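You operate a simulated robot arm through the tools that you are given. There is no shell and no other tool. Be economical: measure what you need, move in short steps, check, and stop when the job is done.

You run a simulated robot arm. Do the job below in one go: nothing can be reset, and whatever is moved stays where it is left.

JOB
Put things in order on the top of the wrapping table. At the end: the clear cup from the top of the wrapping table is on the brown small box (marked "Lot 26"); the brown jar from the top of the wrapping table stands where the white square tube stood; the cream filter from the top of the wrapping table stands where the brown jar stood; the white square tube from the top of the wrapping table stands where the clear cup stood; whatever was shut is shut again. Leave all else as you found it, and nothing knocked over.

The check looks at the end state, three seconds after you hand in, the way a careful person would. Anything else that was tipped, shoved, dropped, spilled or broken makes it a failure.

ROBOT AND FRAMES
A 6-joint arm with a two-finger parallel gripper, fixed in place. Base frame: the origin is at the foot of the arm, x ahead of it, y to its left, z up; the work surface is at about z = 720. Units: mm, degrees, N and s.
With the tool pointing down near the work surface it reaches from about 220 to 620 mm from the base axis. Its first joint turns from -66.0 to 66.0 degrees. Payload 2.7 kg.
Tool frame: the origin (TCP) lies between the finger pads and is the grasp point; the fingertips stand 23 mm ahead of it; z points along the fingers, y is the line along which they close. Largest opening 94 mm; finger width 38, thickness 10; the body of the gripper, 54 by 96 mm, starts 39 mm behind the TCP.
Orientation is that of the tool frame in the base frame, as a unit quaternion [w, x, y, z]. With the fingers straight down and closing along the base's y, the tool's x points along the base's -x, its y along +y and its z along -z.

CONTROLS
- The arm moves only by the tool step_arm. Its argument "rows" is a list of rows, each a list of 7 numbers: the turn, a rotation vector about the tool's x, y, z in units of 90 degrees (1.0 is 90 degrees), then the shift along the tool's x, y, z in units of 200 mm (1.0 is 200 mm), then the gripper command, from -1 (fully open) to 1 (shut), values between in proportion. In form: [[rx, ry, rz, tx, ty, tz, grip], ...]. A call has 1 to 20 rows; each row is the pose to reach, as a shift and turn from the pose commanded when the call began, along the tool's axes at that moment. A call with a number of a shift or a turn outside -1 to 1 is refused whole. A row lasts 0.2 s, in which the tool goes at most 50 mm and 8.6 degrees; a call with a longer step from one row to the next is refused whole, and so is a gripper value outside its range. A pose out of reach is approached as far as the arm can. The call stops where the force on the tool passes 40 N (or 10 N more than at its start, if that is more) or the arm is blocked; 0.2 s more then pass. Each finger travels about 45 mm/s and halts on what it meets, pressing with about 25 N; the grip force reading is that of the motor and also rises with nothing between the fingers. The clock runs only during rows and for 0.2 s after the last one: add rows that repeat a pose to give the fingers time. It gives the time, the measured TCP pose, the force on the tool (base axes), the opening and the grip force at its end, in the units of the frame above (readings bear some noise), and new pictures: "show" is both (left out), scene, wrist or none.
- Cameras (640 x 400 px; columns grow to the right, rows downward): "scene" is fixed at [57.8, -431.3, 1391]; the picture's right is [0.84, -0.54, 0.00], its down [-0.40, -0.62, -0.67] and it looks along [0.36, 0.57, -0.74] (base axes); focal length 349 px, centre (320, 200). "wrist" rides on the gripper at [-39, 0, -44] in the tool frame; the picture's right is [0.00, -1.00, 0.00], its down [0.97, 0.00, -0.24] and it looks along [0.24, 0.00, 0.97] (tool axes); focal length 218 px, centre (320, 200).
- probe_pixels(camera, pixels): there is no depth. For up to 12 entries [column, row, z] of the newest picture of that camera ("zoom" is the newest enlarged one), the place [x, y] in the base frame at which the ray of that pixel passes the height z, good to about 2 mm, but the place of the scene camera against the robot may be out by one fixed shift of up to 18 mm in any direction. It takes no simulated time.
- zoom(camera, box): a new picture of the part [left, top, right, bottom] of that camera's present view, enlarged. It takes no simulated time.
- sign_off(): hands the job in; it is judged then, once.

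Keep the steps short. Do not move on a guess: measure, check each grasp and each placing, and mend mistakes. In all there are 80 turns and 120 pictures (those below and enlarged ones count). Leave the gripper open and the arm clear of the work at the hand-in unless told otherwise, and finish with a single line.

The tools are called after ">>>" by a JSON object that holds its "name" and its "arguments". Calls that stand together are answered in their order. step_arm: Moves the arm, as the interface text tells. Its arguments: {"type":"object","properties":{"rows":{"type":"array"},"show":{"type":"string","enum":["both","scene","wrist","none"]}},"required":["rows"]} The other tools are called the same way: probe_pixels (camera, pixels) gives the place at which the rays of pixels pass given heights; zoom (camera, box) takes an enlarged picture of a part of a camera's view; sign_off () hands the job in.

At the start:

```text
t: 0.0
ee_pos: [424.0, 78.8, 992.1]
orientation: [0.001, 0.0, 1.0, 0.001]
contact_force: [-0.7, 0.1, 0.0]
opening: 94.0
grasp_force: 0.0
```

scene: 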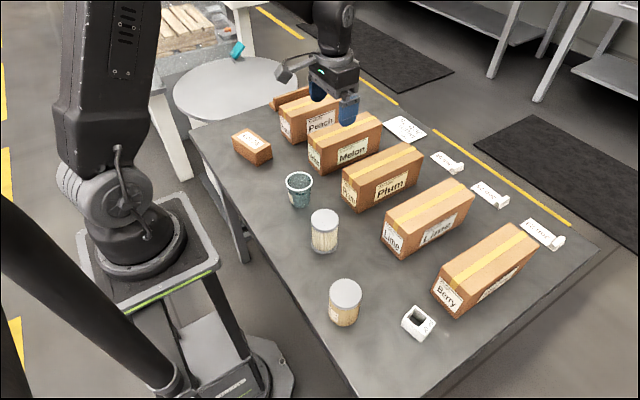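
wrist: 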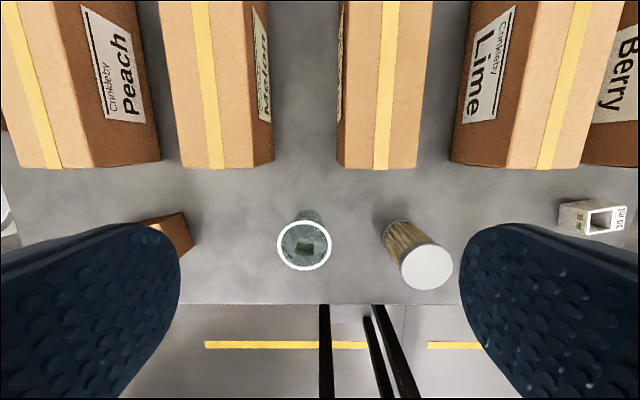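

I see a small box near (252,146), a cup at (299,190), two lidded round things at (324,230) and (345,302), and the white tube at (418,322). I'll zoom in to tell them apart.

>>> {"name": "zoom", "arguments": {"camera": "scene", "box": [280, 160, 440, 260]}}

>>> {"name": "zoom", "arguments": {"camera": "scene", "box": [300, 260, 460, 360]}}

>>> {"name": "zoom", "arguments": {"camera": "scene", "box": [200, 70, 360, 170]}}

```text
4.00 times, centred on (360, 210) of scene
```

zoom: 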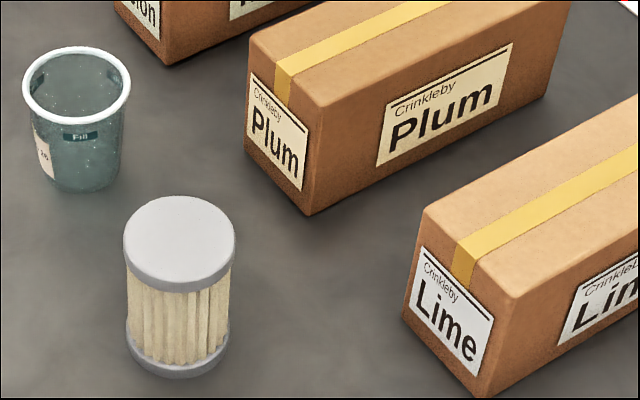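

```text
4.00 times, centred on (380, 310) of scene
```

zoom: 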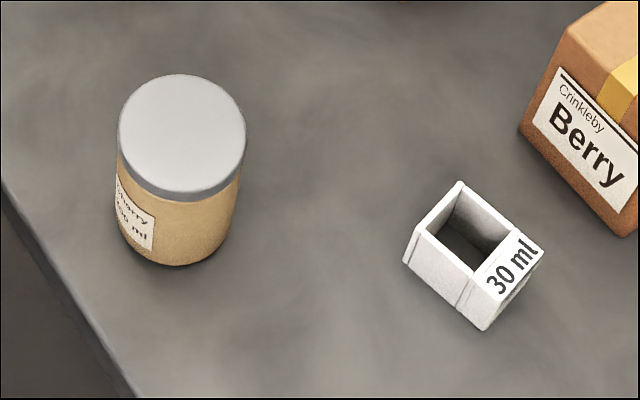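

```text
4.00 times, centred on (280, 120) of scene
```

zoom: 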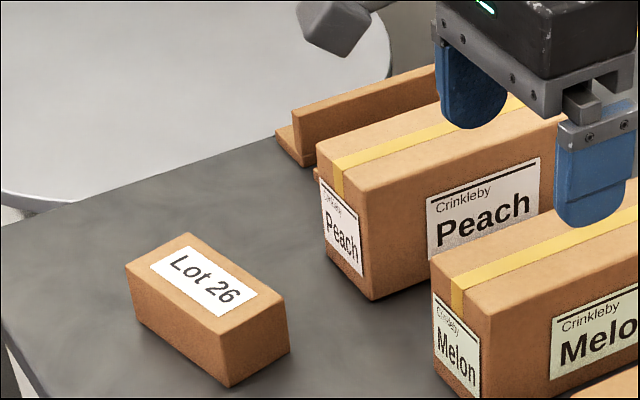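

Filter at (324,230), brown jar at (345,300). The order cup→box, tube→cup spot, jar→tube spot, filter→jar spot needs no buffer. I'll zoom the wrist view to measure.

>>> {"name": "zoom", "arguments": {"camera": "wrist", "box": [240, 180, 400, 280]}}

>>> {"name": "zoom", "arguments": {"camera": "wrist", "box": [520, 170, 640, 245]}}

>>> {"name": "probe_pixels", "arguments": {"camera": "wrist", "pixels": [[304, 246, 800], [310, 215, 720], [428, 268, 800], [395, 222, 720], [604, 219, 760], [604, 219, 780], [570, 215, 720]]}}

>>> {"name": "probe_pixels", "arguments": {"camera": "scene", "pixels": [[299, 182, 800], [299, 203, 720], [324, 218, 800], [324, 247, 720], [345, 293, 800], [344, 318, 720], [418, 318, 770], [420, 335, 720], [248, 137, 770], [257, 166, 720]]}}

```text
4.00 times, centred on (320, 230) of wrist
```

zoom: 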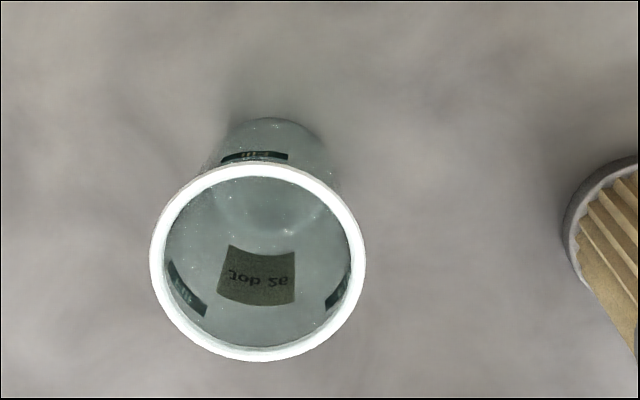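

```text
5.33 times, centred on (580, 208) of wrist
```

zoom: 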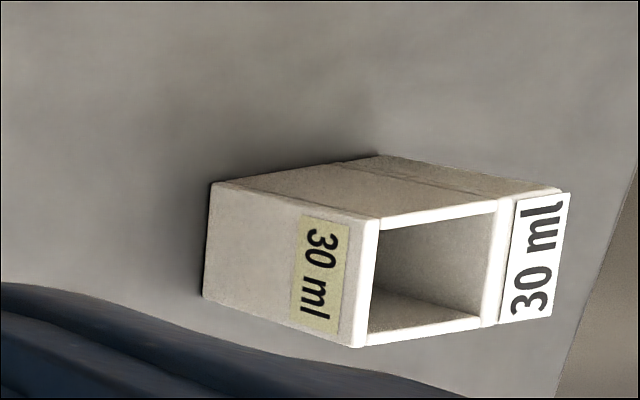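

```text
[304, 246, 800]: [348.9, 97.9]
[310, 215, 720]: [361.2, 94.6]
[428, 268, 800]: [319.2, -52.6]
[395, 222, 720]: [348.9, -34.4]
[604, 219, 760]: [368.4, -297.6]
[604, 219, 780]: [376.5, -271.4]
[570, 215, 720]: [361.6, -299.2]
```

```text
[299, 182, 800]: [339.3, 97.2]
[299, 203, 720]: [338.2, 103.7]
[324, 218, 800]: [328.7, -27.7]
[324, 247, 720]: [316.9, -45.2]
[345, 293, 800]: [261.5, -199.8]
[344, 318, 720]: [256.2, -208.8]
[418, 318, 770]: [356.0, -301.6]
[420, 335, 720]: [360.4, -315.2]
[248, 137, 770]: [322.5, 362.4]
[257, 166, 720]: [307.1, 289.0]
```

The wrist view gives the cup at about (345,97). I'm centring the camera on it for a better measurement.

>>> {"name": "step_arm", "arguments": {"rows": [[0, 0, 0, 0.2, 0.1, 0, -1], [0, 0, 0, 0.2, 0.1, 0, -1]], "show": "wrist"}}

```text
t: 0.6
ee_pos: [384.5, 99.6, 991.7]
orientation: [0.001, -0.001, 1.0, 0.001]
contact_force: [-0.1, 0.7, 0.4]
opening: 93.9
grasp_force: 0.1
```

wrist: 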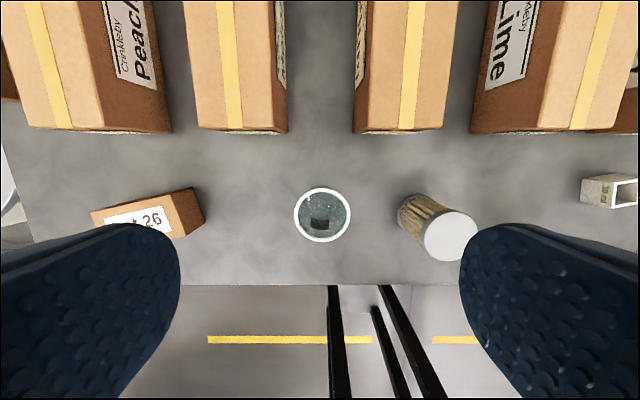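

The cup is now centred near (322,215). I'll zoom for detail.

>>> {"name": "zoom", "arguments": {"camera": "wrist", "box": [272, 175, 368, 235]}}

>>> {"name": "zoom", "arguments": {"camera": "wrist", "box": [80, 165, 240, 265]}}

>>> {"name": "zoom", "arguments": {"camera": "wrist", "box": [384, 175, 496, 245]}}

```text
6.67 times, centred on (320, 205) of wrist
```

zoom: 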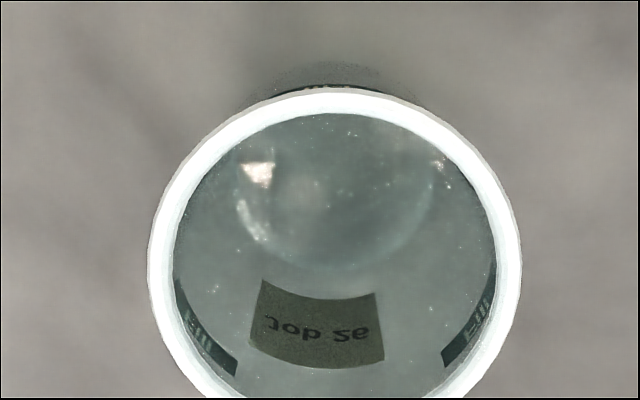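

```text
4.00 times, centred on (160, 215) of wrist
```

zoom: 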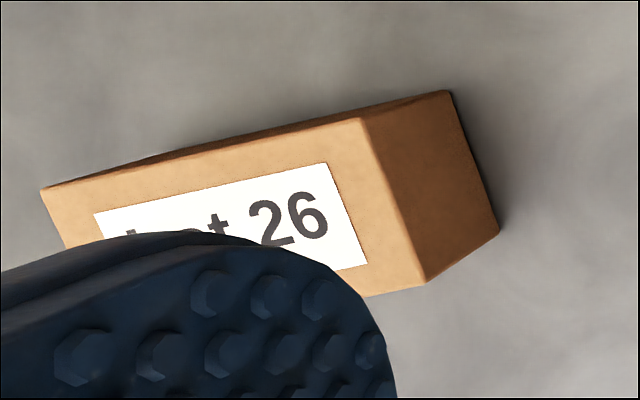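

```text
5.71 times, centred on (440, 210) of wrist
```

zoom: 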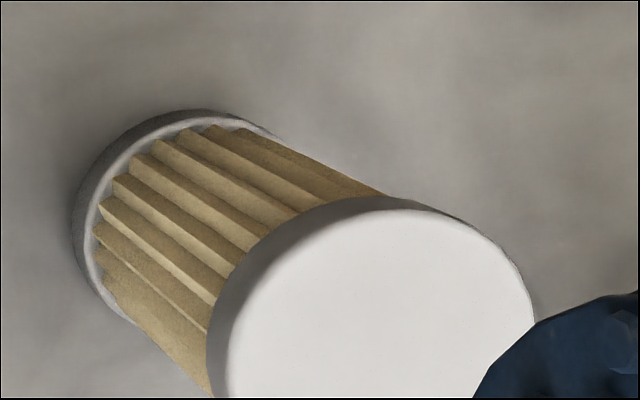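

Compare two heights across views to find the cup's height, and probe the box and filter edges.

>>> {"name": "probe_pixels", "arguments": {"camera": "wrist", "pixels": [[322.2, 215, 780], [322.2, 215, 800], [322.2, 215, 820], [294.5, 215, 800], [350, 215, 800], [318.5, 206, 720], [322, 187.5, 720], [205.0, 222, 720], [193, 188, 720], [415, 214, 720]]}}

```text
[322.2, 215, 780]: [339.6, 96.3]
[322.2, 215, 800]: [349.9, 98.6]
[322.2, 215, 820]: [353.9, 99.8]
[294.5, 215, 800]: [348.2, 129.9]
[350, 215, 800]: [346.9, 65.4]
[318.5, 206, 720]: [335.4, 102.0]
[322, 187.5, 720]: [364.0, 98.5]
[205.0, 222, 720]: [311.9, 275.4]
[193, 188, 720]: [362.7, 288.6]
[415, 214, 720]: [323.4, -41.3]
```

The cup is at about (345, 97.5), rim z ≈ 791, diameter ≈ 66. I'm moving above it.

>>> {"name": "step_arm", "arguments": {"rows": [[0, 0, 0, 0.1, -0.005, 0.2, -1], [0, 0, 0, 0.1975, -0.01, 0.4, -1], [0, 0, 0, 0.1975, -0.01, 0.6, -1], [0, 0, 0, 0.1975, -0.01, 0.75, -1], [0, 0, 0, 0.1975, -0.01, 0.75, -1]], "show": "both"}}

```text
t: 1.8
ee_pos: [344.0, 96.0, 842.7]
orientation: [0.001, -0.001, 1.0, 0.002]
contact_force: [-0.3, 0.7, 0.0]
opening: 94.1
grasp_force: 0.0
```

scene: 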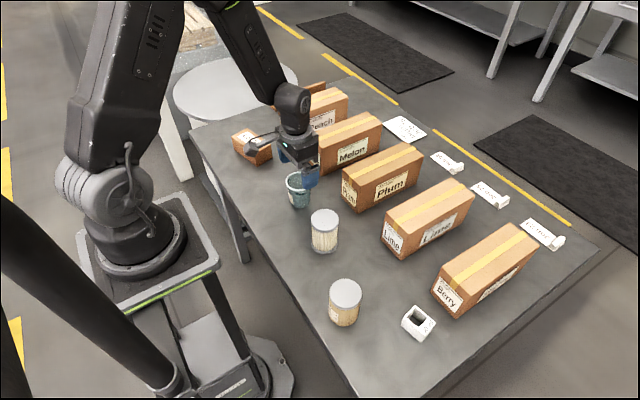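
wrist: 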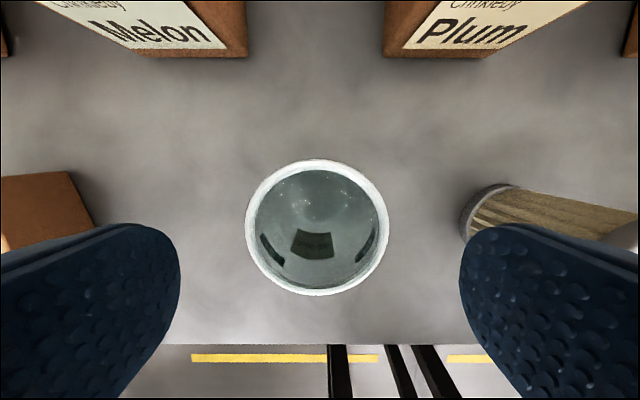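

The rim centre is at (317,227), which puts the cup at (346,97.4), rim z ≈ 793. I'll descend to 763 and close.

>>> {"name": "step_arm", "arguments": {"rows": [[0, 0, 0, -0.01, 0.007, 0.1, -1], [0, 0, 0, -0.01, 0.007, 0.2, -1], [0, 0, 0, -0.01, 0.007, 0.3, -1], [0, 0, 0, -0.01, 0.007, 0.4, -1], [0, 0, 0, -0.01, 0.007, 0.4, -1]], "show": "both"}}

```text
t: 3.0
ee_pos: [347.8, 97.7, 762.5]
orientation: [0.001, -0.001, 1.0, 0.001]
contact_force: [0.0, -1.1, 1.2]
opening: 94.2
grasp_force: 0.1
```

scene: 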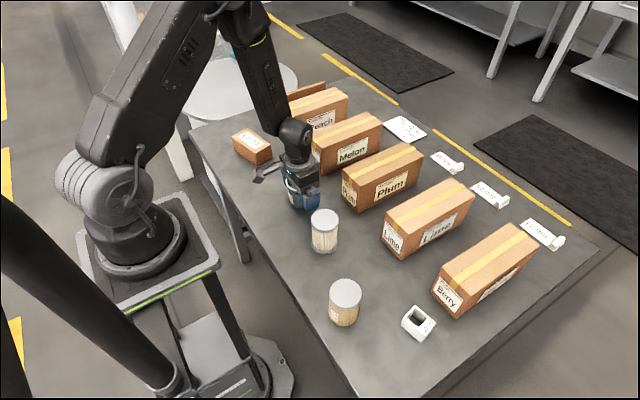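
wrist: 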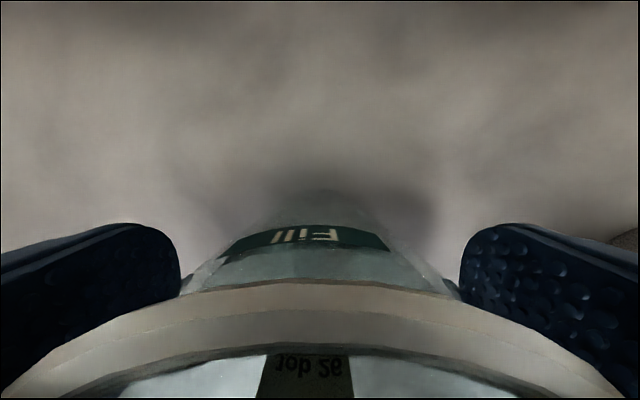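

Fingers straddle the cup; closing.

>>> {"name": "step_arm", "arguments": {"rows": [[0, 0, 0, 0, 0, 0, 0.0], [0, 0, 0, 0, 0, 0, 0.2], [0, 0, 0, 0, 0, 0, 0.4], [0, 0, 0, 0, 0, 0, 0.4], [0, 0, 0, 0, 0, 0, 0.4]], "show": "wrist"}}

```text
t: 4.2
ee_pos: [346.6, 98.5, 761.8]
orientation: [0.0, -0.001, 1.0, 0.001]
contact_force: [-0.5, -0.7, -0.1]
opening: 56.1
grasp_force: 25.2
```

wrist: 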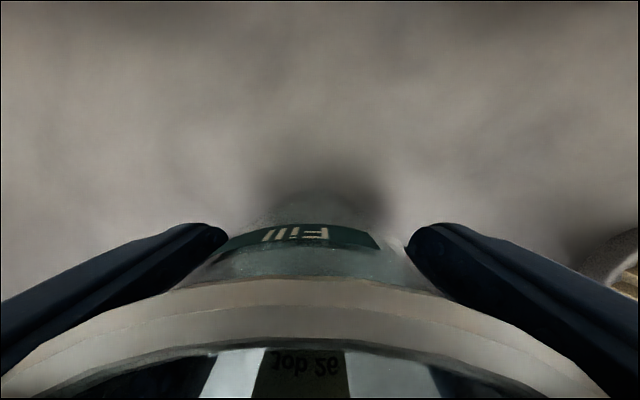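

Gripped at 56 mm. I'll lift straight up and check.

>>> {"name": "step_arm", "arguments": {"rows": [[0, 0, 0, 0, 0, -0.05, 0.4], [0, 0, 0, 0, 0, -0.2, 0.4], [0, 0, 0, 0, 0, -0.4, 0.4], [0, 0, 0, 0, 0, -0.6, 0.4], [0, 0, 0, 0, 0, -0.8, 0.4], [0, 0, 0, 0, 0, -0.8, 0.4]], "show": "both"}}

```text
t: 5.6
ee_pos: [347.0, 96.7, 921.3]
orientation: [0.001, -0.001, 1.0, 0.0]
contact_force: [0.2, 0.3, -0.2]
opening: 55.1
grasp_force: 25.5
```

scene: 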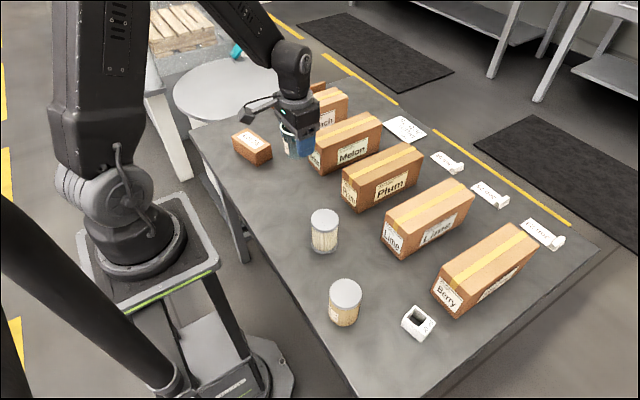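
wrist: 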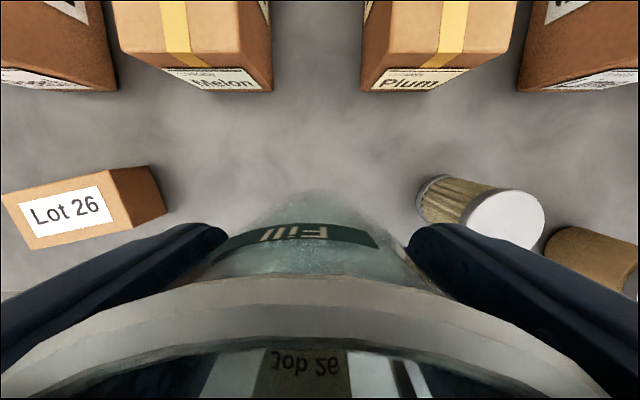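

Lot 26 box visible at (75,205). I'll move +y until the box sits ahead of the cup in view.

>>> {"name": "step_arm", "arguments": {"rows": [[0, 0, 0, 0, 0.2, 0, 0.4], [0, 0, 0, 0, 0.4, 0, 0.4], [0, 0, 0, 0, 0.6, 0, 0.4], [0, 0, 0, 0, 0.8, 0, 0.4], [0, 0, 0, 0, 1.0, 0, 0.4], [0, 0, 0, 0, 1.0, 0, 0.4]], "show": "both"}}

```text
t: 7.0
ee_pos: [346.0, 299.1, 919.8]
orientation: [0.0, 0.0, 1.0, 0.001]
contact_force: [-1.1, 0.6, -1.1]
opening: 55.7
grasp_force: 24.7
```

scene: 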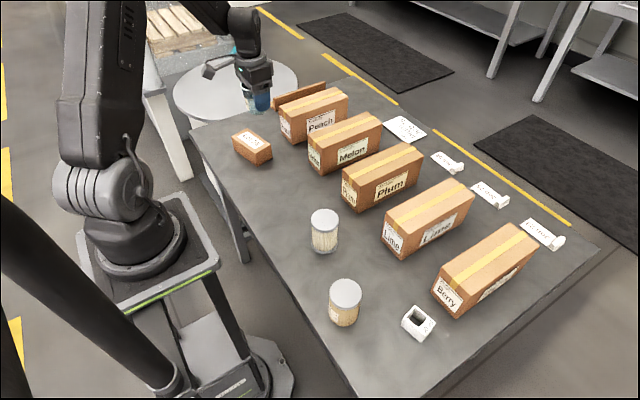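
wrist: 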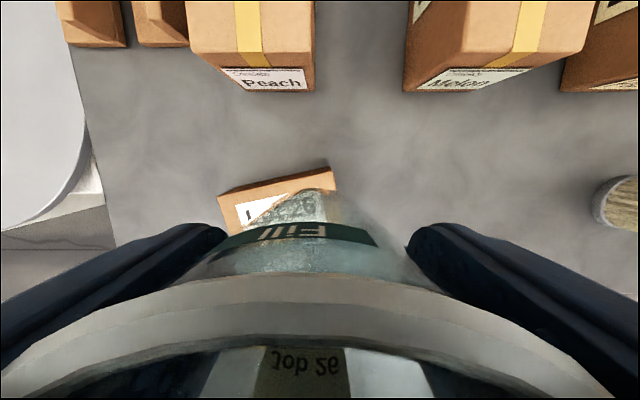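

Zooming on the box corners.

>>> {"name": "zoom", "arguments": {"camera": "wrist", "box": [200, 140, 360, 240]}}

>>> {"name": "zoom", "arguments": {"camera": "scene", "box": [212, 115, 292, 175]}}

```text
4.00 times, centred on (280, 190) of wrist
```

zoom: 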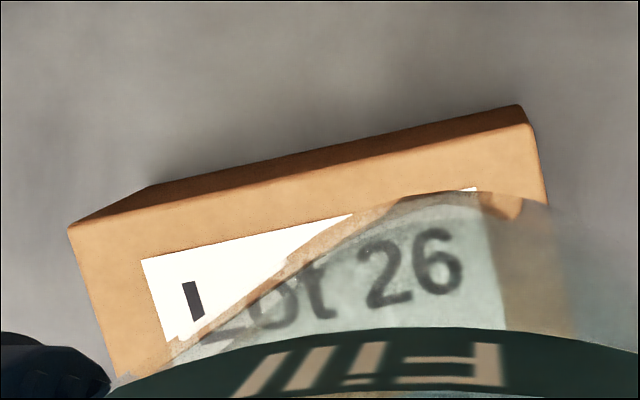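

```text
6.67 times, centred on (252, 145) of scene
```

zoom: 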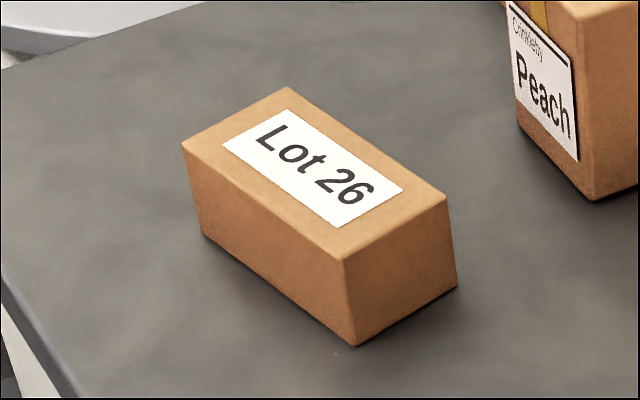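

From two-view triangulation, the box top is z ≈ 766.6 with centre (325,335), about 110×55. I'm moving over it and lowering to just above.

>>> {"name": "step_arm", "arguments": {"rows": [[0, 0, 0, 0.05, 0.09, 0, 0.4], [0, 0, 0, 0.105, 0.18, 0, 0.4], [0, 0, 0, 0.105, 0.18, 0.2, 0.4], [0, 0, 0, 0.105, 0.18, 0.4, 0.4], [0, 0, 0, 0.105, 0.18, 0.5, 0.4], [0, 0, 0, 0.105, 0.18, 0.5, 0.4]], "show": "both"}}

```text
t: 8.4
ee_pos: [325.5, 334.8, 821.7]
orientation: [0.001, -0.001, 1.0, 0.001]
contact_force: [-0.2, -0.3, -0.6]
opening: 55.7
grasp_force: 25.0
```

scene: 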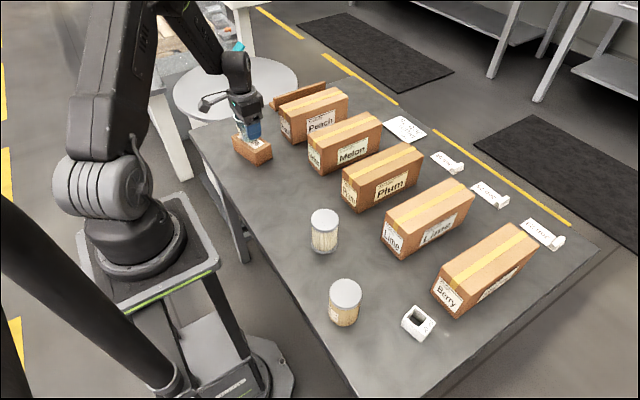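
wrist: 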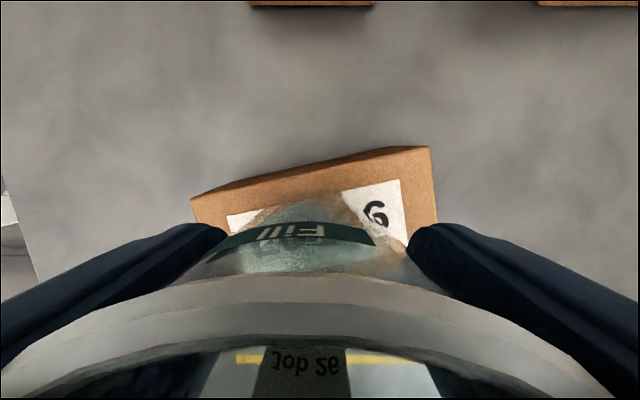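

The corners agree with the estimate, so the cup is centred. I'll lower 10 mm gently.

>>> {"name": "step_arm", "arguments": {"rows": [[0, 0, 0, 0, 0, 0.025, 0.4], [0, 0, 0, 0, 0, 0.05, 0.4], [0, 0, 0, 0, 0, 0.05, 0.4]], "show": "wrist"}}

>>> {"name": "zoom", "arguments": {"camera": "scene", "box": [212, 85, 292, 175]}}

```text
t: 9.2
ee_pos: [325.1, 335.6, 813.7]
orientation: [0.0, -0.001, 1.0, 0.001]
contact_force: [-0.5, 0.5, -0.4]
opening: 55.8
grasp_force: 25.0
```

wrist: 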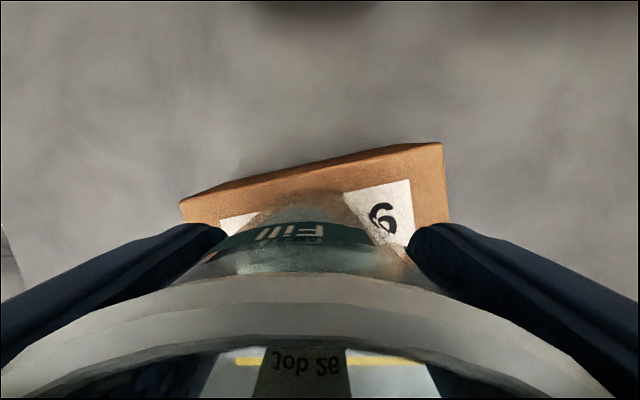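

```text
4.44 times, centred on (252, 130) of scene
```

zoom: 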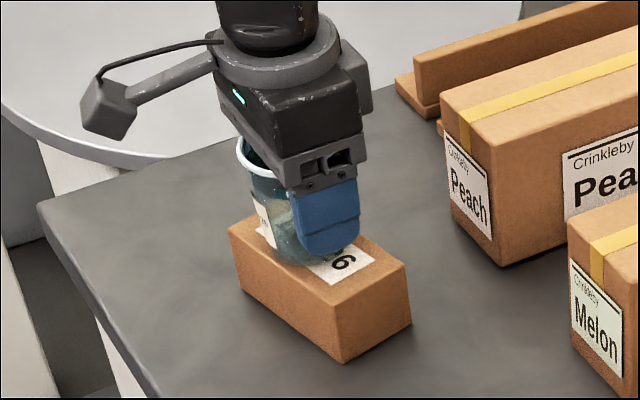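

No contact yet; I'll lower 2 mm at a time.

>>> {"name": "step_arm", "arguments": {"rows": [[0, 0, 0, 0, 0, 0.005, 0.4], [0, 0, 0, 0, 0, 0.01, 0.4]], "show": "none"}}

>>> {"name": "step_arm", "arguments": {"rows": [[0, 0, 0, 0, 0, 0.005, 0.4], [0, 0, 0, 0, 0, 0.01, 0.4]], "show": "none"}}

```text
t: 9.8
ee_pos: [325.5, 336.8, 811.2]
orientation: [0.002, -0.001, 1.0, 0.001]
contact_force: [-1.5, -1.9, 12.1]
opening: 55.3
grasp_force: 25.1
```

```text
t: 10.4
ee_pos: [322.5, 334.3, 808.2]
orientation: [0.001, 0.0, 1.0, 0.001]
contact_force: [-0.5, 2.0, 9.4]
opening: 53.7
grasp_force: 24.8
```

Contact made (12 N). I'll open, wait, then rise clear.

>>> {"name": "step_arm", "arguments": {"rows": [[0, 0, 0, 0, 0, -0.005, -0.3], [0, 0, 0, 0, 0, -0.005, -0.6], [0, 0, 0, 0, 0, -0.005, -1], [0, 0, 0, 0, 0, -0.005, -1], [0, 0, 0, 0, 0, -0.005, -1]], "show": "wrist"}}

>>> {"name": "step_arm", "arguments": {"rows": [[0, 0, 0, 0, 0, -0.1, -1], [0, 0, 0, 0, 0, -0.25, -1], [0, 0, 0, 0, 0, -0.45, -1], [0, 0, 0, 0, 0, -0.65, -1], [0, 0, 0, 0, 0, -0.85, -1], [0, 0, 0, 0, 0, -0.85, -1]], "show": "both"}}

>>> {"name": "zoom", "arguments": {"camera": "scene", "box": [212, 85, 292, 175]}}

```text
t: 11.6
ee_pos: [323.7, 334.8, 809.9]
orientation: [0.0, -0.001, 1.0, 0.001]
contact_force: [-0.8, 0.1, 0.2]
opening: 93.8
grasp_force: 0.0
```

wrist: 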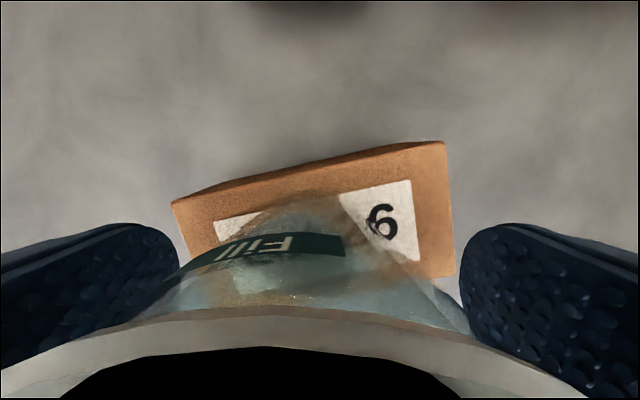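

```text
t: 13.0
ee_pos: [324.2, 336.4, 981.0]
orientation: [0.0, -0.001, 1.0, 0.001]
contact_force: [0.2, 0.6, -0.6]
opening: 94.0
grasp_force: 0.1
```

scene: 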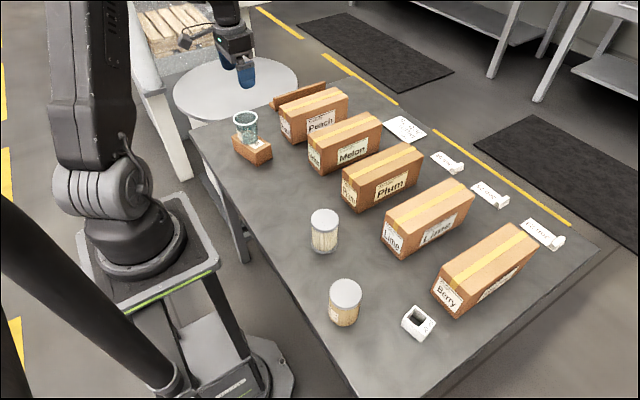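
wrist: 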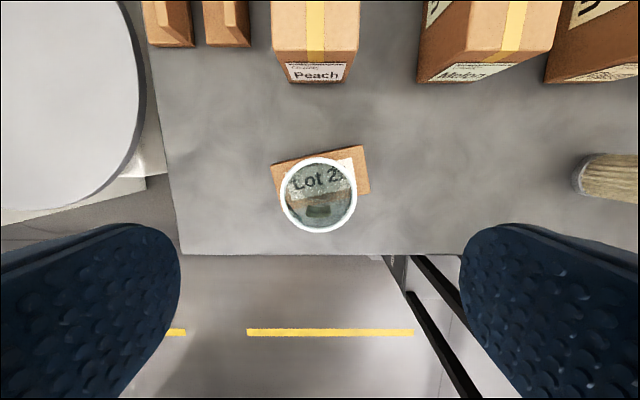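

```text
4.44 times, centred on (252, 130) of scene
```

zoom: 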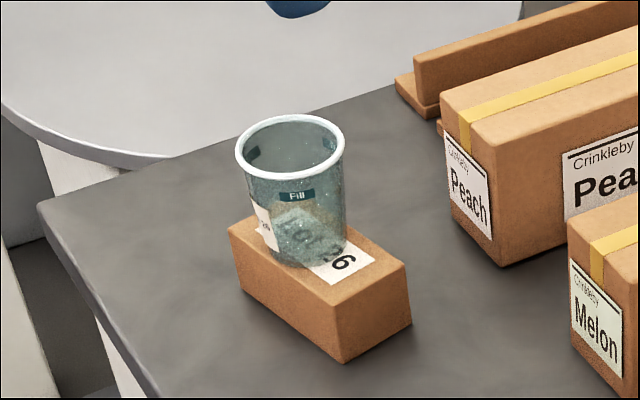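

The cup stands on the box, upright and well inside the edges. Now I go over to the tube side at this height.

>>> {"name": "step_arm", "arguments": {"rows": [[0, 0, 0, -0.07, -0.2, 0, -1], [0, 0, 0, -0.15, -0.4, 0, -1], [0, 0, 0, -0.22, -0.6, 0, -1], [0, 0, 0, -0.3, -0.8, 0, -1], [0, 0, 0, -0.38, -1, 0, -1]], "show": "none"}}

>>> {"name": "step_arm", "arguments": {"rows": [[0, 0, 0, 0, -0.2, 0, -1], [0, 0, 0, 0, -0.4, 0, -1], [0, 0, 0, 0, -0.6, 0, -1], [0, 0, 0, 0, -0.8, 0, -1], [0, 0, 0, 0, -1, 0, -1]], "show": "wrist"}}

>>> {"name": "step_arm", "arguments": {"rows": [[0, 0, 0, 0, -0.2, 0, -1], [0, 0, 0, 0, -0.4, 0, -1], [0, 0, 0, 0, -0.6, 0, -1], [0, 0, 0, 0, -0.8, 0, -1], [0, 0, 0, 0, -0.8, 0, -1]], "show": "wrist"}}

```text
t: 14.2
ee_pos: [402.1, 134.5, 980.3]
orientation: [-0.001, 0.0, 1.0, 0.001]
contact_force: [-0.2, 1.1, -0.4]
opening: 94.2
grasp_force: 0.1
```

```text
t: 15.4
ee_pos: [398.5, -66.9, 978.7]
orientation: [0.0, -0.001, 1.0, 0.001]
contact_force: [0.4, 0.5, 0.0]
opening: 93.7
grasp_force: 0.0
```

wrist: 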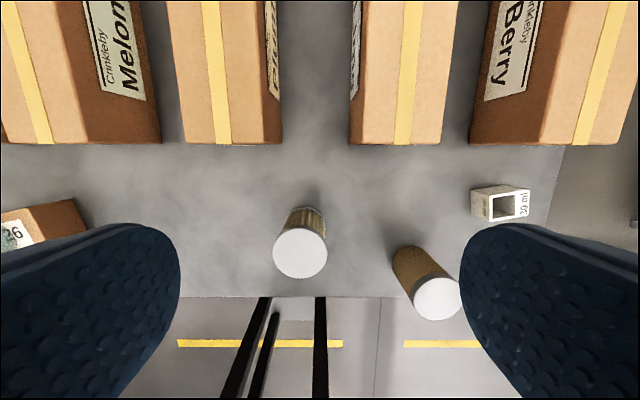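

```text
t: 16.6
ee_pos: [401.9, -226.1, 976.8]
orientation: [0.0, -0.001, 1.0, 0.001]
contact_force: [0.2, 0.0, -0.1]
opening: 93.9
grasp_force: 0.1
```

wrist: 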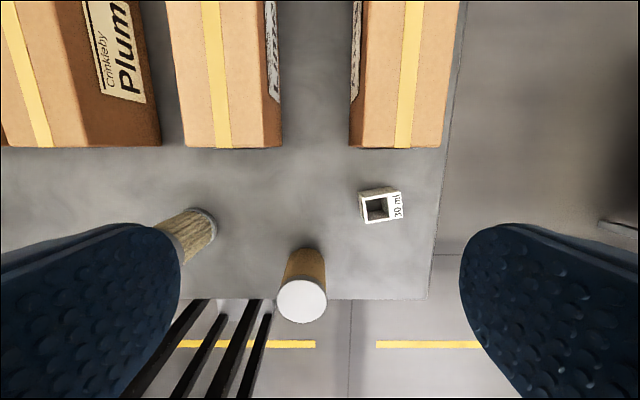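

Tube at (380,207). I'll zoom on it and the jar.

>>> {"name": "zoom", "arguments": {"camera": "wrist", "box": [340, 180, 420, 230]}}

>>> {"name": "zoom", "arguments": {"camera": "wrist", "box": [240, 240, 368, 330]}}

```text
8.00 times, centred on (380, 205) of wrist
```

zoom: 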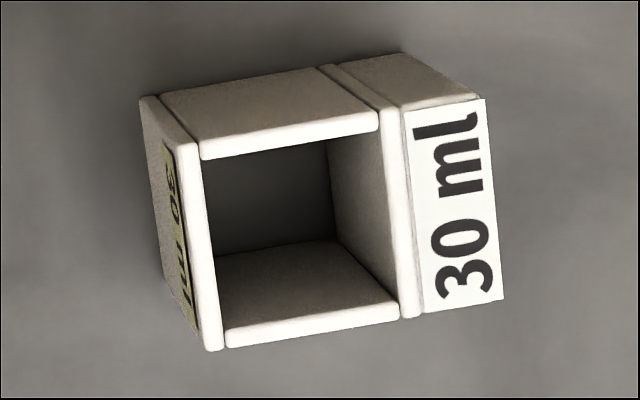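

```text
4.44 times, centred on (304, 285) of wrist
```

zoom: 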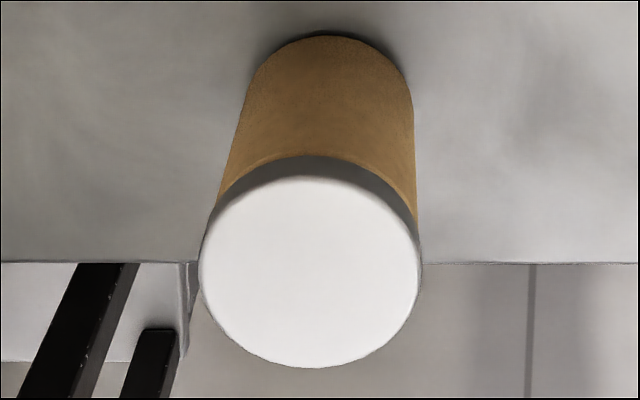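

Computed: tube centre ≈ (366,-305), top ≈ 760, footprint 46×32.5, long side turned about +10° from y. I'm moving above it with the tool turned to match.

>>> {"name": "step_arm", "arguments": {"rows": [[0, 0, -0.056, 0.06, -0.13, 0.1, -1], [0, 0, -0.111, 0.12, -0.26, 0.2, -1], [0, 0, -0.111, 0.18, -0.395, 0.35, -1], [0, 0, -0.111, 0.18, -0.395, 0.55, -1], [0, 0, -0.111, 0.18, -0.395, 0.7, -1], [0, 0, -0.111, 0.18, -0.395, 0.7, -1]], "show": "both"}}

```text
t: 18.0
ee_pos: [364.2, -302.4, 836.2]
orientation: [0.001, -0.088, 0.996, 0.001]
contact_force: [0.3, -0.7, 0.4]
opening: 93.8
grasp_force: 0.0
```

scene: 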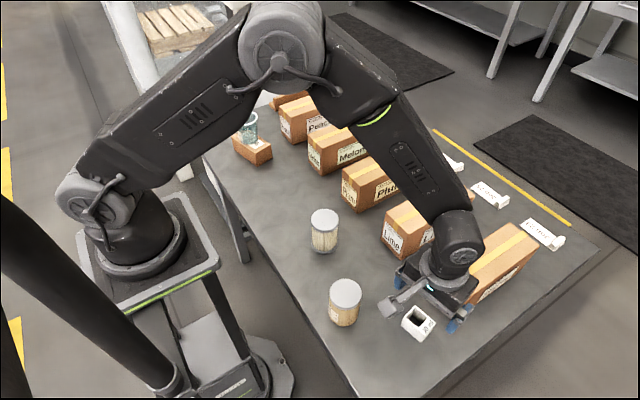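
wrist: 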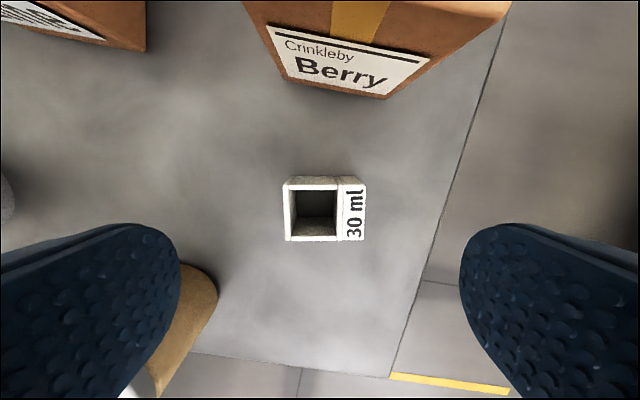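

The tube is aligned, offset only (-1.6,-2.6) mm in the tool frame. I'll correct and descend to 748.

>>> {"name": "step_arm", "arguments": {"rows": [[0, 0, 0, -0.008, -0.013, 0.1, -1], [0, 0, 0, -0.008, -0.013, 0.2, -1], [0, 0, 0, -0.008, -0.013, 0.3, -1], [0, 0, 0, -0.008, -0.013, 0.4, -1], [0, 0, 0, -0.008, -0.013, 0.44, -1], [0, 0, 0, -0.008, -0.013, 0.44, -1]], "show": "both"}}

```text
t: 19.4
ee_pos: [367.5, -306.8, 750.1]
orientation: [0.001, -0.088, 0.996, 0.0]
contact_force: [0.8, -0.1, -0.2]
opening: 93.8
grasp_force: 0.1
```

scene: 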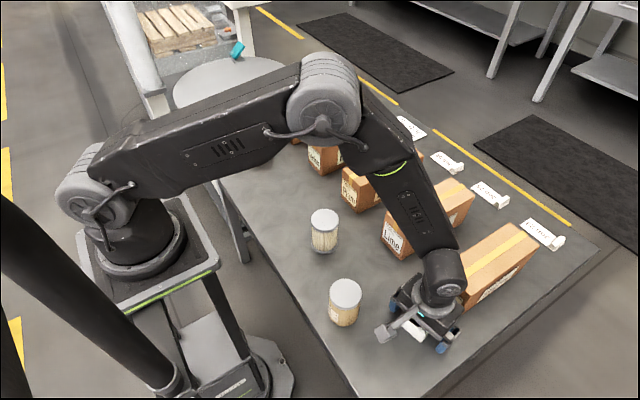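
wrist: 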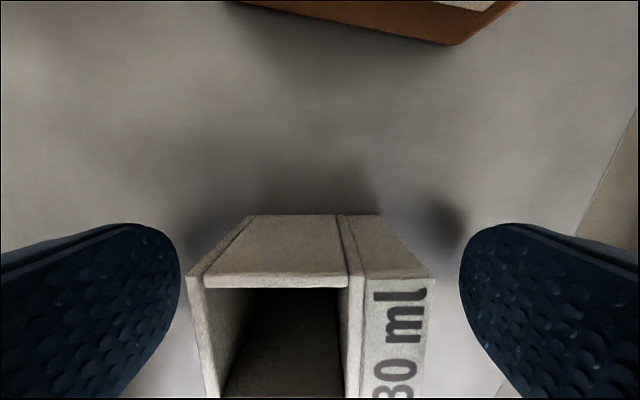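

Fingers straddle it with clearance. Closing.

>>> {"name": "step_arm", "arguments": {"rows": [[0, 0, 0, 0, 0, 0, -0.5], [0, 0, 0, 0, 0, 0, 0], [0, 0, 0, 0, 0, 0, 0.3], [0, 0, 0, 0, 0, 0, 0.4], [0, 0, 0, 0, 0, 0, 0.4], [0, 0, 0, 0, 0, 0, 0.4]], "show": "wrist"}}

```text
t: 20.8
ee_pos: [367.3, -306.3, 749.2]
orientation: [0.001, -0.088, 0.996, 0.001]
contact_force: [-0.1, -0.2, 0.1]
opening: 46.8
grasp_force: 24.8
```

wrist: 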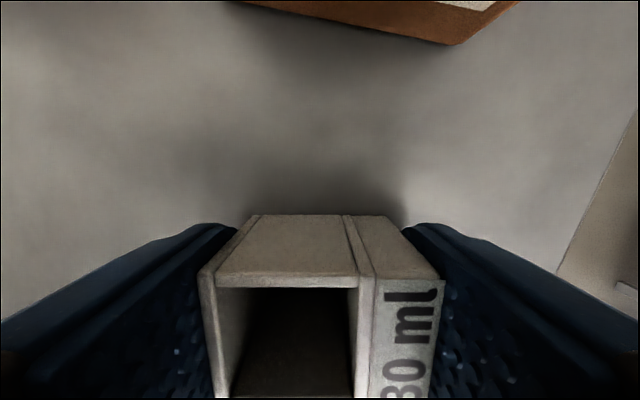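

Gripped at 46.8 mm. I'll lift, then carry toward the cup's former spot (346.6, 97.5).

>>> {"name": "step_arm", "arguments": {"rows": [[0, 0, 0, 0, 0, -0.05, 0.4], [0, 0, 0, 0, 0, -0.2, 0.4], [0, 0, 0, 0, 0, -0.4, 0.4], [0, 0, 0, 0, 0, -0.6, 0.4], [0, 0, 0, 0, 0, -0.75, 0.4], [0, 0, 0, 0, 0, -0.75, 0.4]], "show": "both"}}

>>> {"name": "step_arm", "arguments": {"rows": [[0, 0, 0, -0.025, 0.2, 0, 0.4], [0, 0, 0, -0.05, 0.4, 0, 0.4], [0, 0, 0, -0.075, 0.6, 0, 0.4], [0, 0, 0, -0.1, 0.8, 0, 0.4], [0, 0, 0, -0.1265, 1, 0, 0.4], [0, 0, 0, -0.1265, 1, 0, 0.4]], "show": "wrist"}}

```text
t: 22.2
ee_pos: [366.4, -305.1, 901.4]
orientation: [0.0, -0.088, 0.996, 0.001]
contact_force: [0.3, 0.5, -0.6]
opening: 46.9
grasp_force: 24.7
```

scene: 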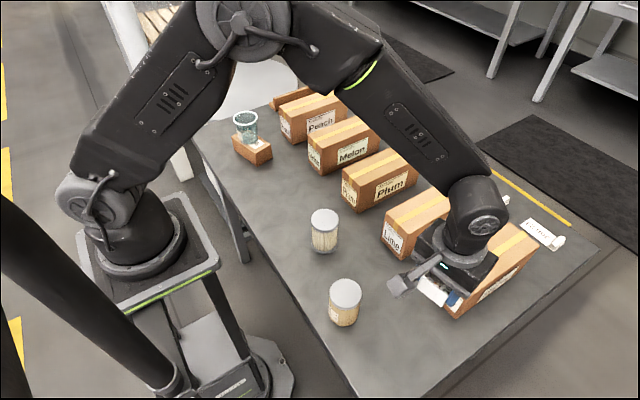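
wrist: 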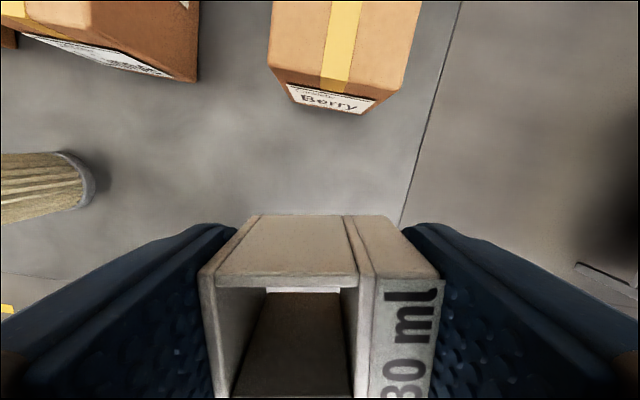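

```text
t: 23.6
ee_pos: [356.9, -107.2, 900.5]
orientation: [0.001, -0.087, 0.996, 0.001]
contact_force: [0.3, 0.6, 0.1]
opening: 47.0
grasp_force: 25.1
```

wrist: 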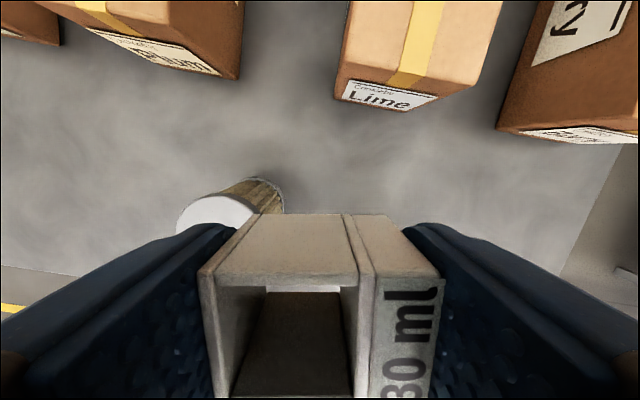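

Continuing to the cup's spot.

>>> {"name": "step_arm", "arguments": {"rows": [[0, 0, 0, -0.025, 0.2, 0, 0.4], [0, 0, 0, -0.05, 0.4, 0, 0.4], [0, 0, 0, -0.075, 0.6, 0, 0.4], [0, 0, 0, -0.1, 0.8, 0, 0.4], [0, 0, 0, -0.129, 1, 0, 0.4], [0, 0, 0, -0.129, 1, 0, 0.4]], "show": "both"}}

```text
t: 25.0
ee_pos: [349.7, 95.4, 901.0]
orientation: [0.001, -0.087, 0.996, -0.001]
contact_force: [-0.8, 0.7, -0.9]
opening: 46.8
grasp_force: 25.1
```

scene: 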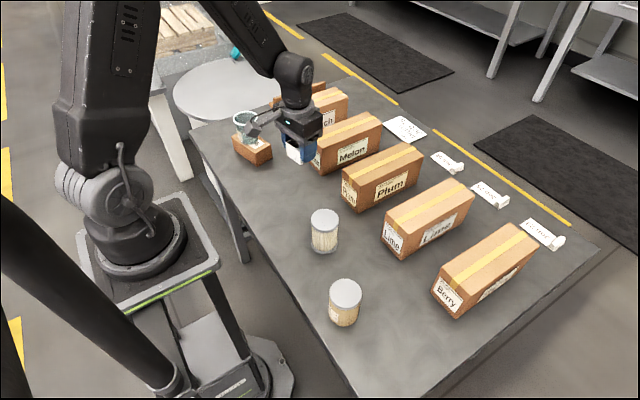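
wrist: 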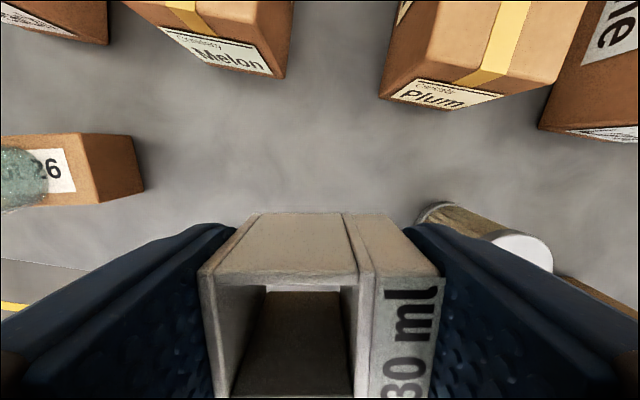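

Fine-tuning and lowering to just above the table (752).

>>> {"name": "step_arm", "arguments": {"rows": [[0, 0, 0, 0.006, 0.011, 0.2, 0.4], [0, 0, 0, 0.006, 0.011, 0.4, 0.4], [0, 0, 0, 0.006, 0.011, 0.6, 0.4], [0, 0, 0, 0.006, 0.011, 0.7, 0.4], [0, 0, 0, 0.006, 0.011, 0.74, 0.4], [0, 0, 0, 0.006, 0.011, 0.74, 0.4]], "show": "both"}}

```text
t: 26.4
ee_pos: [346.5, 97.7, 752.6]
orientation: [0.001, -0.088, 0.996, 0.001]
contact_force: [0.8, 0.3, -0.6]
opening: 46.6
grasp_force: 24.7
```

scene: 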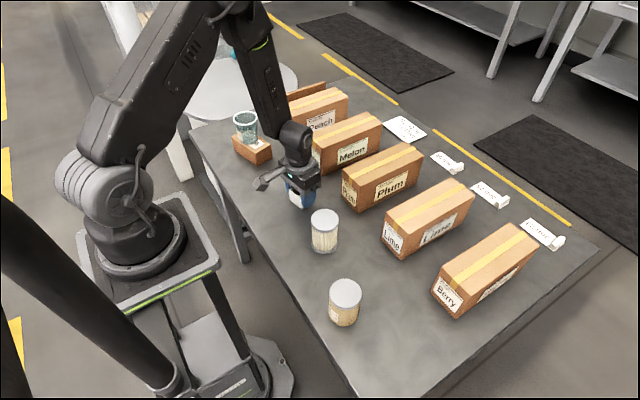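
wrist: 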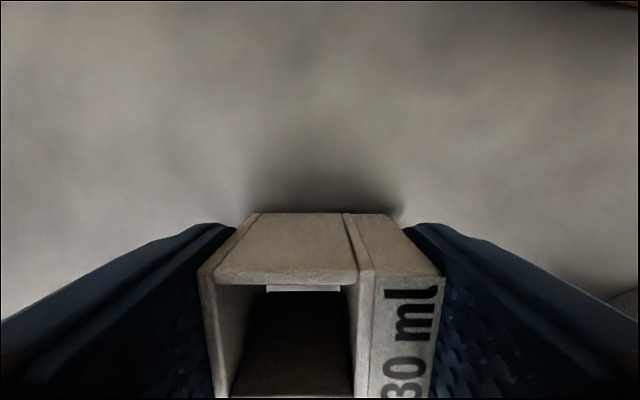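

Right on the spot. I'll lower 1 mm at a time until contact.

>>> {"name": "step_arm", "arguments": {"rows": [[0, 0, 0, 0, 0, 0.005, 0.4], [0, 0, 0, 0, 0, 0.01, 0.4]], "show": "none"}}

>>> {"name": "step_arm", "arguments": {"rows": [[0, 0, 0, 0, 0, 0.005, 0.4], [0, 0, 0, 0, 0, 0.005, 0.4]], "show": "none"}}

```text
t: 27.0
ee_pos: [346.6, 97.9, 752.3]
orientation: [0.001, -0.088, 0.996, 0.001]
contact_force: [0.4, -0.2, -0.3]
opening: 46.9
grasp_force: 25.2
```

```text
t: 27.6
ee_pos: [346.0, 97.6, 749.8]
orientation: [0.001, -0.087, 0.996, 0.001]
contact_force: [-0.5, 0.8, 2.4]
opening: 46.6
grasp_force: 24.9
```

Touching (2.4 N). One more mm to confirm, then open.

>>> {"name": "step_arm", "arguments": {"rows": [[0, 0, 0, 0, 0, 0.003, 0.4], [0, 0, 0, 0, 0, 0.003, 0.4]], "show": "none"}}

>>> {"name": "step_arm", "arguments": {"rows": [[0, 0, 0, 0, 0, 0, -0.2], [0, 0, 0, 0, 0, 0, -0.5], [0, 0, 0, 0, 0, 0, -1], [0, 0, 0, 0, 0, 0, -1], [0, 0, 0, 0, 0, 0, -1]], "show": "wrist"}}

>>> {"name": "step_arm", "arguments": {"rows": [[0, 0, 0, 0, 0, -0.1, -1], [0, 0, 0, 0, 0, -0.3, -1], [0, 0, 0, 0, 0, -0.5, -1], [0, 0, 0, 0, 0, -0.7, -1], [0, 0, 0, 0, 0, -0.9, -1], [0, 0, 0, 0, 0, -1, -1], [0, 0, 0.07, 0, 0, -1, -1], [0, 0, 0.111, 0, 0, -1, -1], [0, 0, 0.111, 0, 0, -1, -1]], "show": "both"}}

```text
t: 28.2
ee_pos: [346.7, 98.0, 749.2]
orientation: [0.001, -0.088, 0.996, 0.001]
contact_force: [-1.5, -1.2, 14.4]
opening: 47.0
grasp_force: 25.4
```

```text
t: 29.4
ee_pos: [345.6, 98.6, 749.1]
orientation: [0.0, -0.088, 0.996, 0.001]
contact_force: [-0.2, 0.1, -0.6]
opening: 94.0
grasp_force: 0.1
```

wrist: 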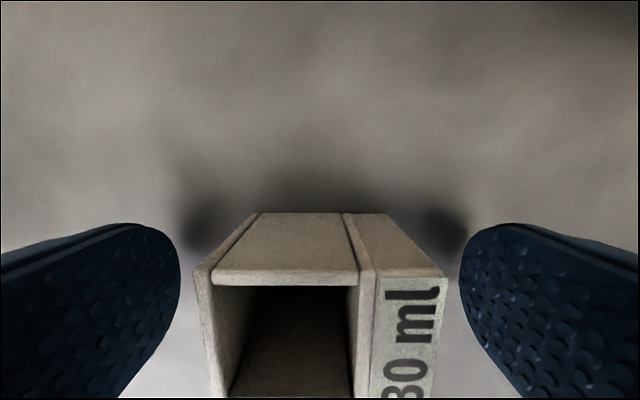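

```text
t: 31.4
ee_pos: [345.9, 98.1, 949.9]
orientation: [0.0, 0.0, 1.0, 0.0]
contact_force: [-0.8, 1.1, 0.3]
opening: 94.1
grasp_force: 0.1
```

scene: 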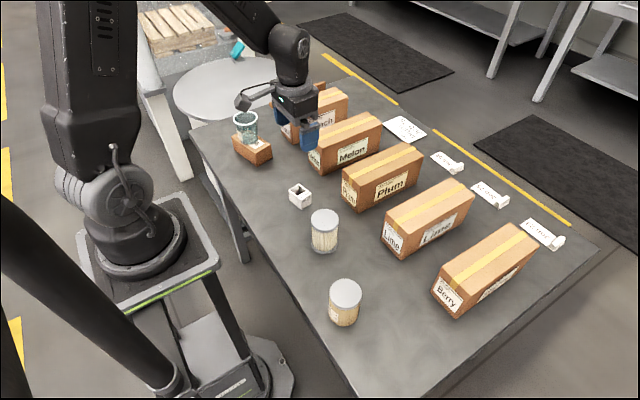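
wrist: 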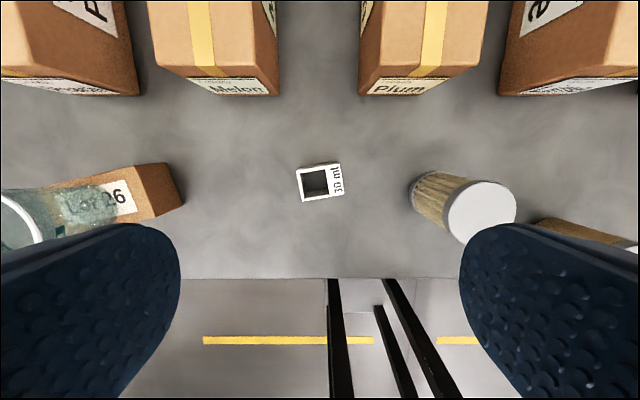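

Tube stands in the cup's place. Now I move above the jar, around (265,-205).

>>> {"name": "step_arm", "arguments": {"rows": [[0, 0, 0, 0.05, -0.2, 0, -1], [0, 0, 0, 0.1, -0.4, 0, -1], [0, 0, 0, 0.15, -0.6, 0, -1], [0, 0, 0, 0.2, -0.8, 0, -1], [0, 0, 0, 0.25, -1, 0, -1]], "show": "wrist"}}

>>> {"name": "step_arm", "arguments": {"rows": [[0, 0, 0, 0.04, -0.17, 0, -1], [0, 0, 0, 0.08, -0.34, 0, -1], [0, 0, 0, 0.1, -0.51, 0, -1], [0, 0, 0, 0.1, -0.51, 0, -1]], "show": "wrist"}}

```text
t: 32.6
ee_pos: [295.8, -102.3, 948.9]
orientation: [0.001, -0.002, 1.0, 0.002]
contact_force: [0.3, 0.0, -0.9]
opening: 93.8
grasp_force: 0.1
```

wrist: 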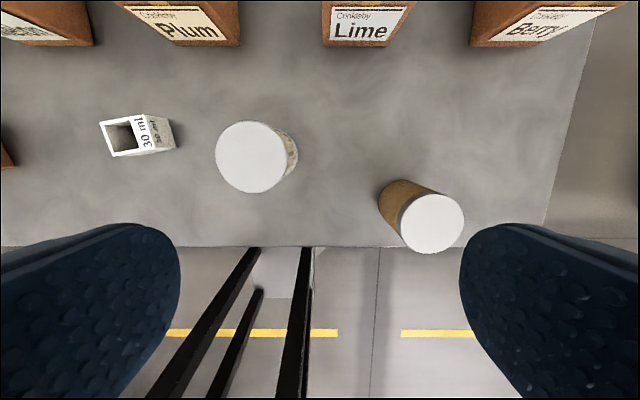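

```text
t: 33.6
ee_pos: [276.2, -203.0, 948.5]
orientation: [0.0, 0.0, 1.0, 0.001]
contact_force: [0.0, -0.1, -0.3]
opening: 94.0
grasp_force: 0.1
```

wrist: 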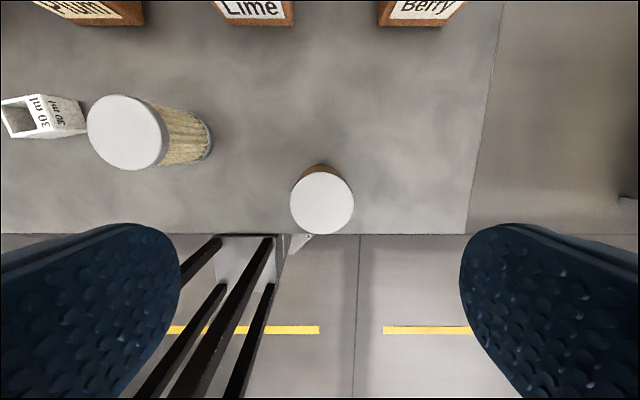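

Two views give the jar at (266,-204.8), lid top z ≈ 803, dia ≈ 58, and the filter at (325.7,-43), top ≈ 804, dia ≈ 60. I'm descending over the jar to 769.

>>> {"name": "step_arm", "arguments": {"rows": [[0, 0, 0, 0.051, -0.009, 0.15, -1], [0, 0, 0, 0.051, -0.009, 0.35, -1], [0, 0, 0, 0.051, -0.009, 0.5, -1], [0, 0, 0, 0.051, -0.009, 0.5, -1]], "show": "wrist"}}

```text
t: 34.6
ee_pos: [265.5, -206.5, 845.7]
orientation: [0.0, -0.001, 1.0, 0.002]
contact_force: [0.1, 0.3, -0.3]
opening: 94.1
grasp_force: 0.0
```

wrist: 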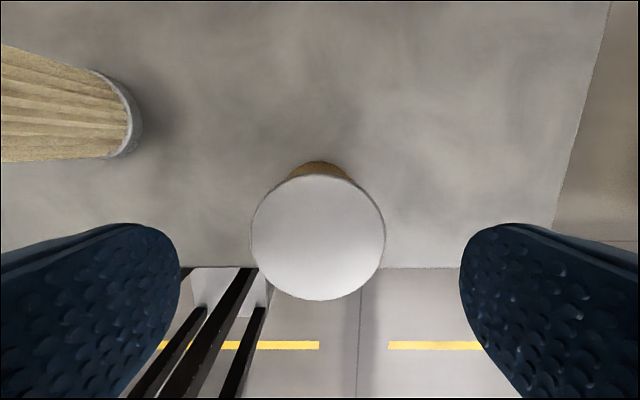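

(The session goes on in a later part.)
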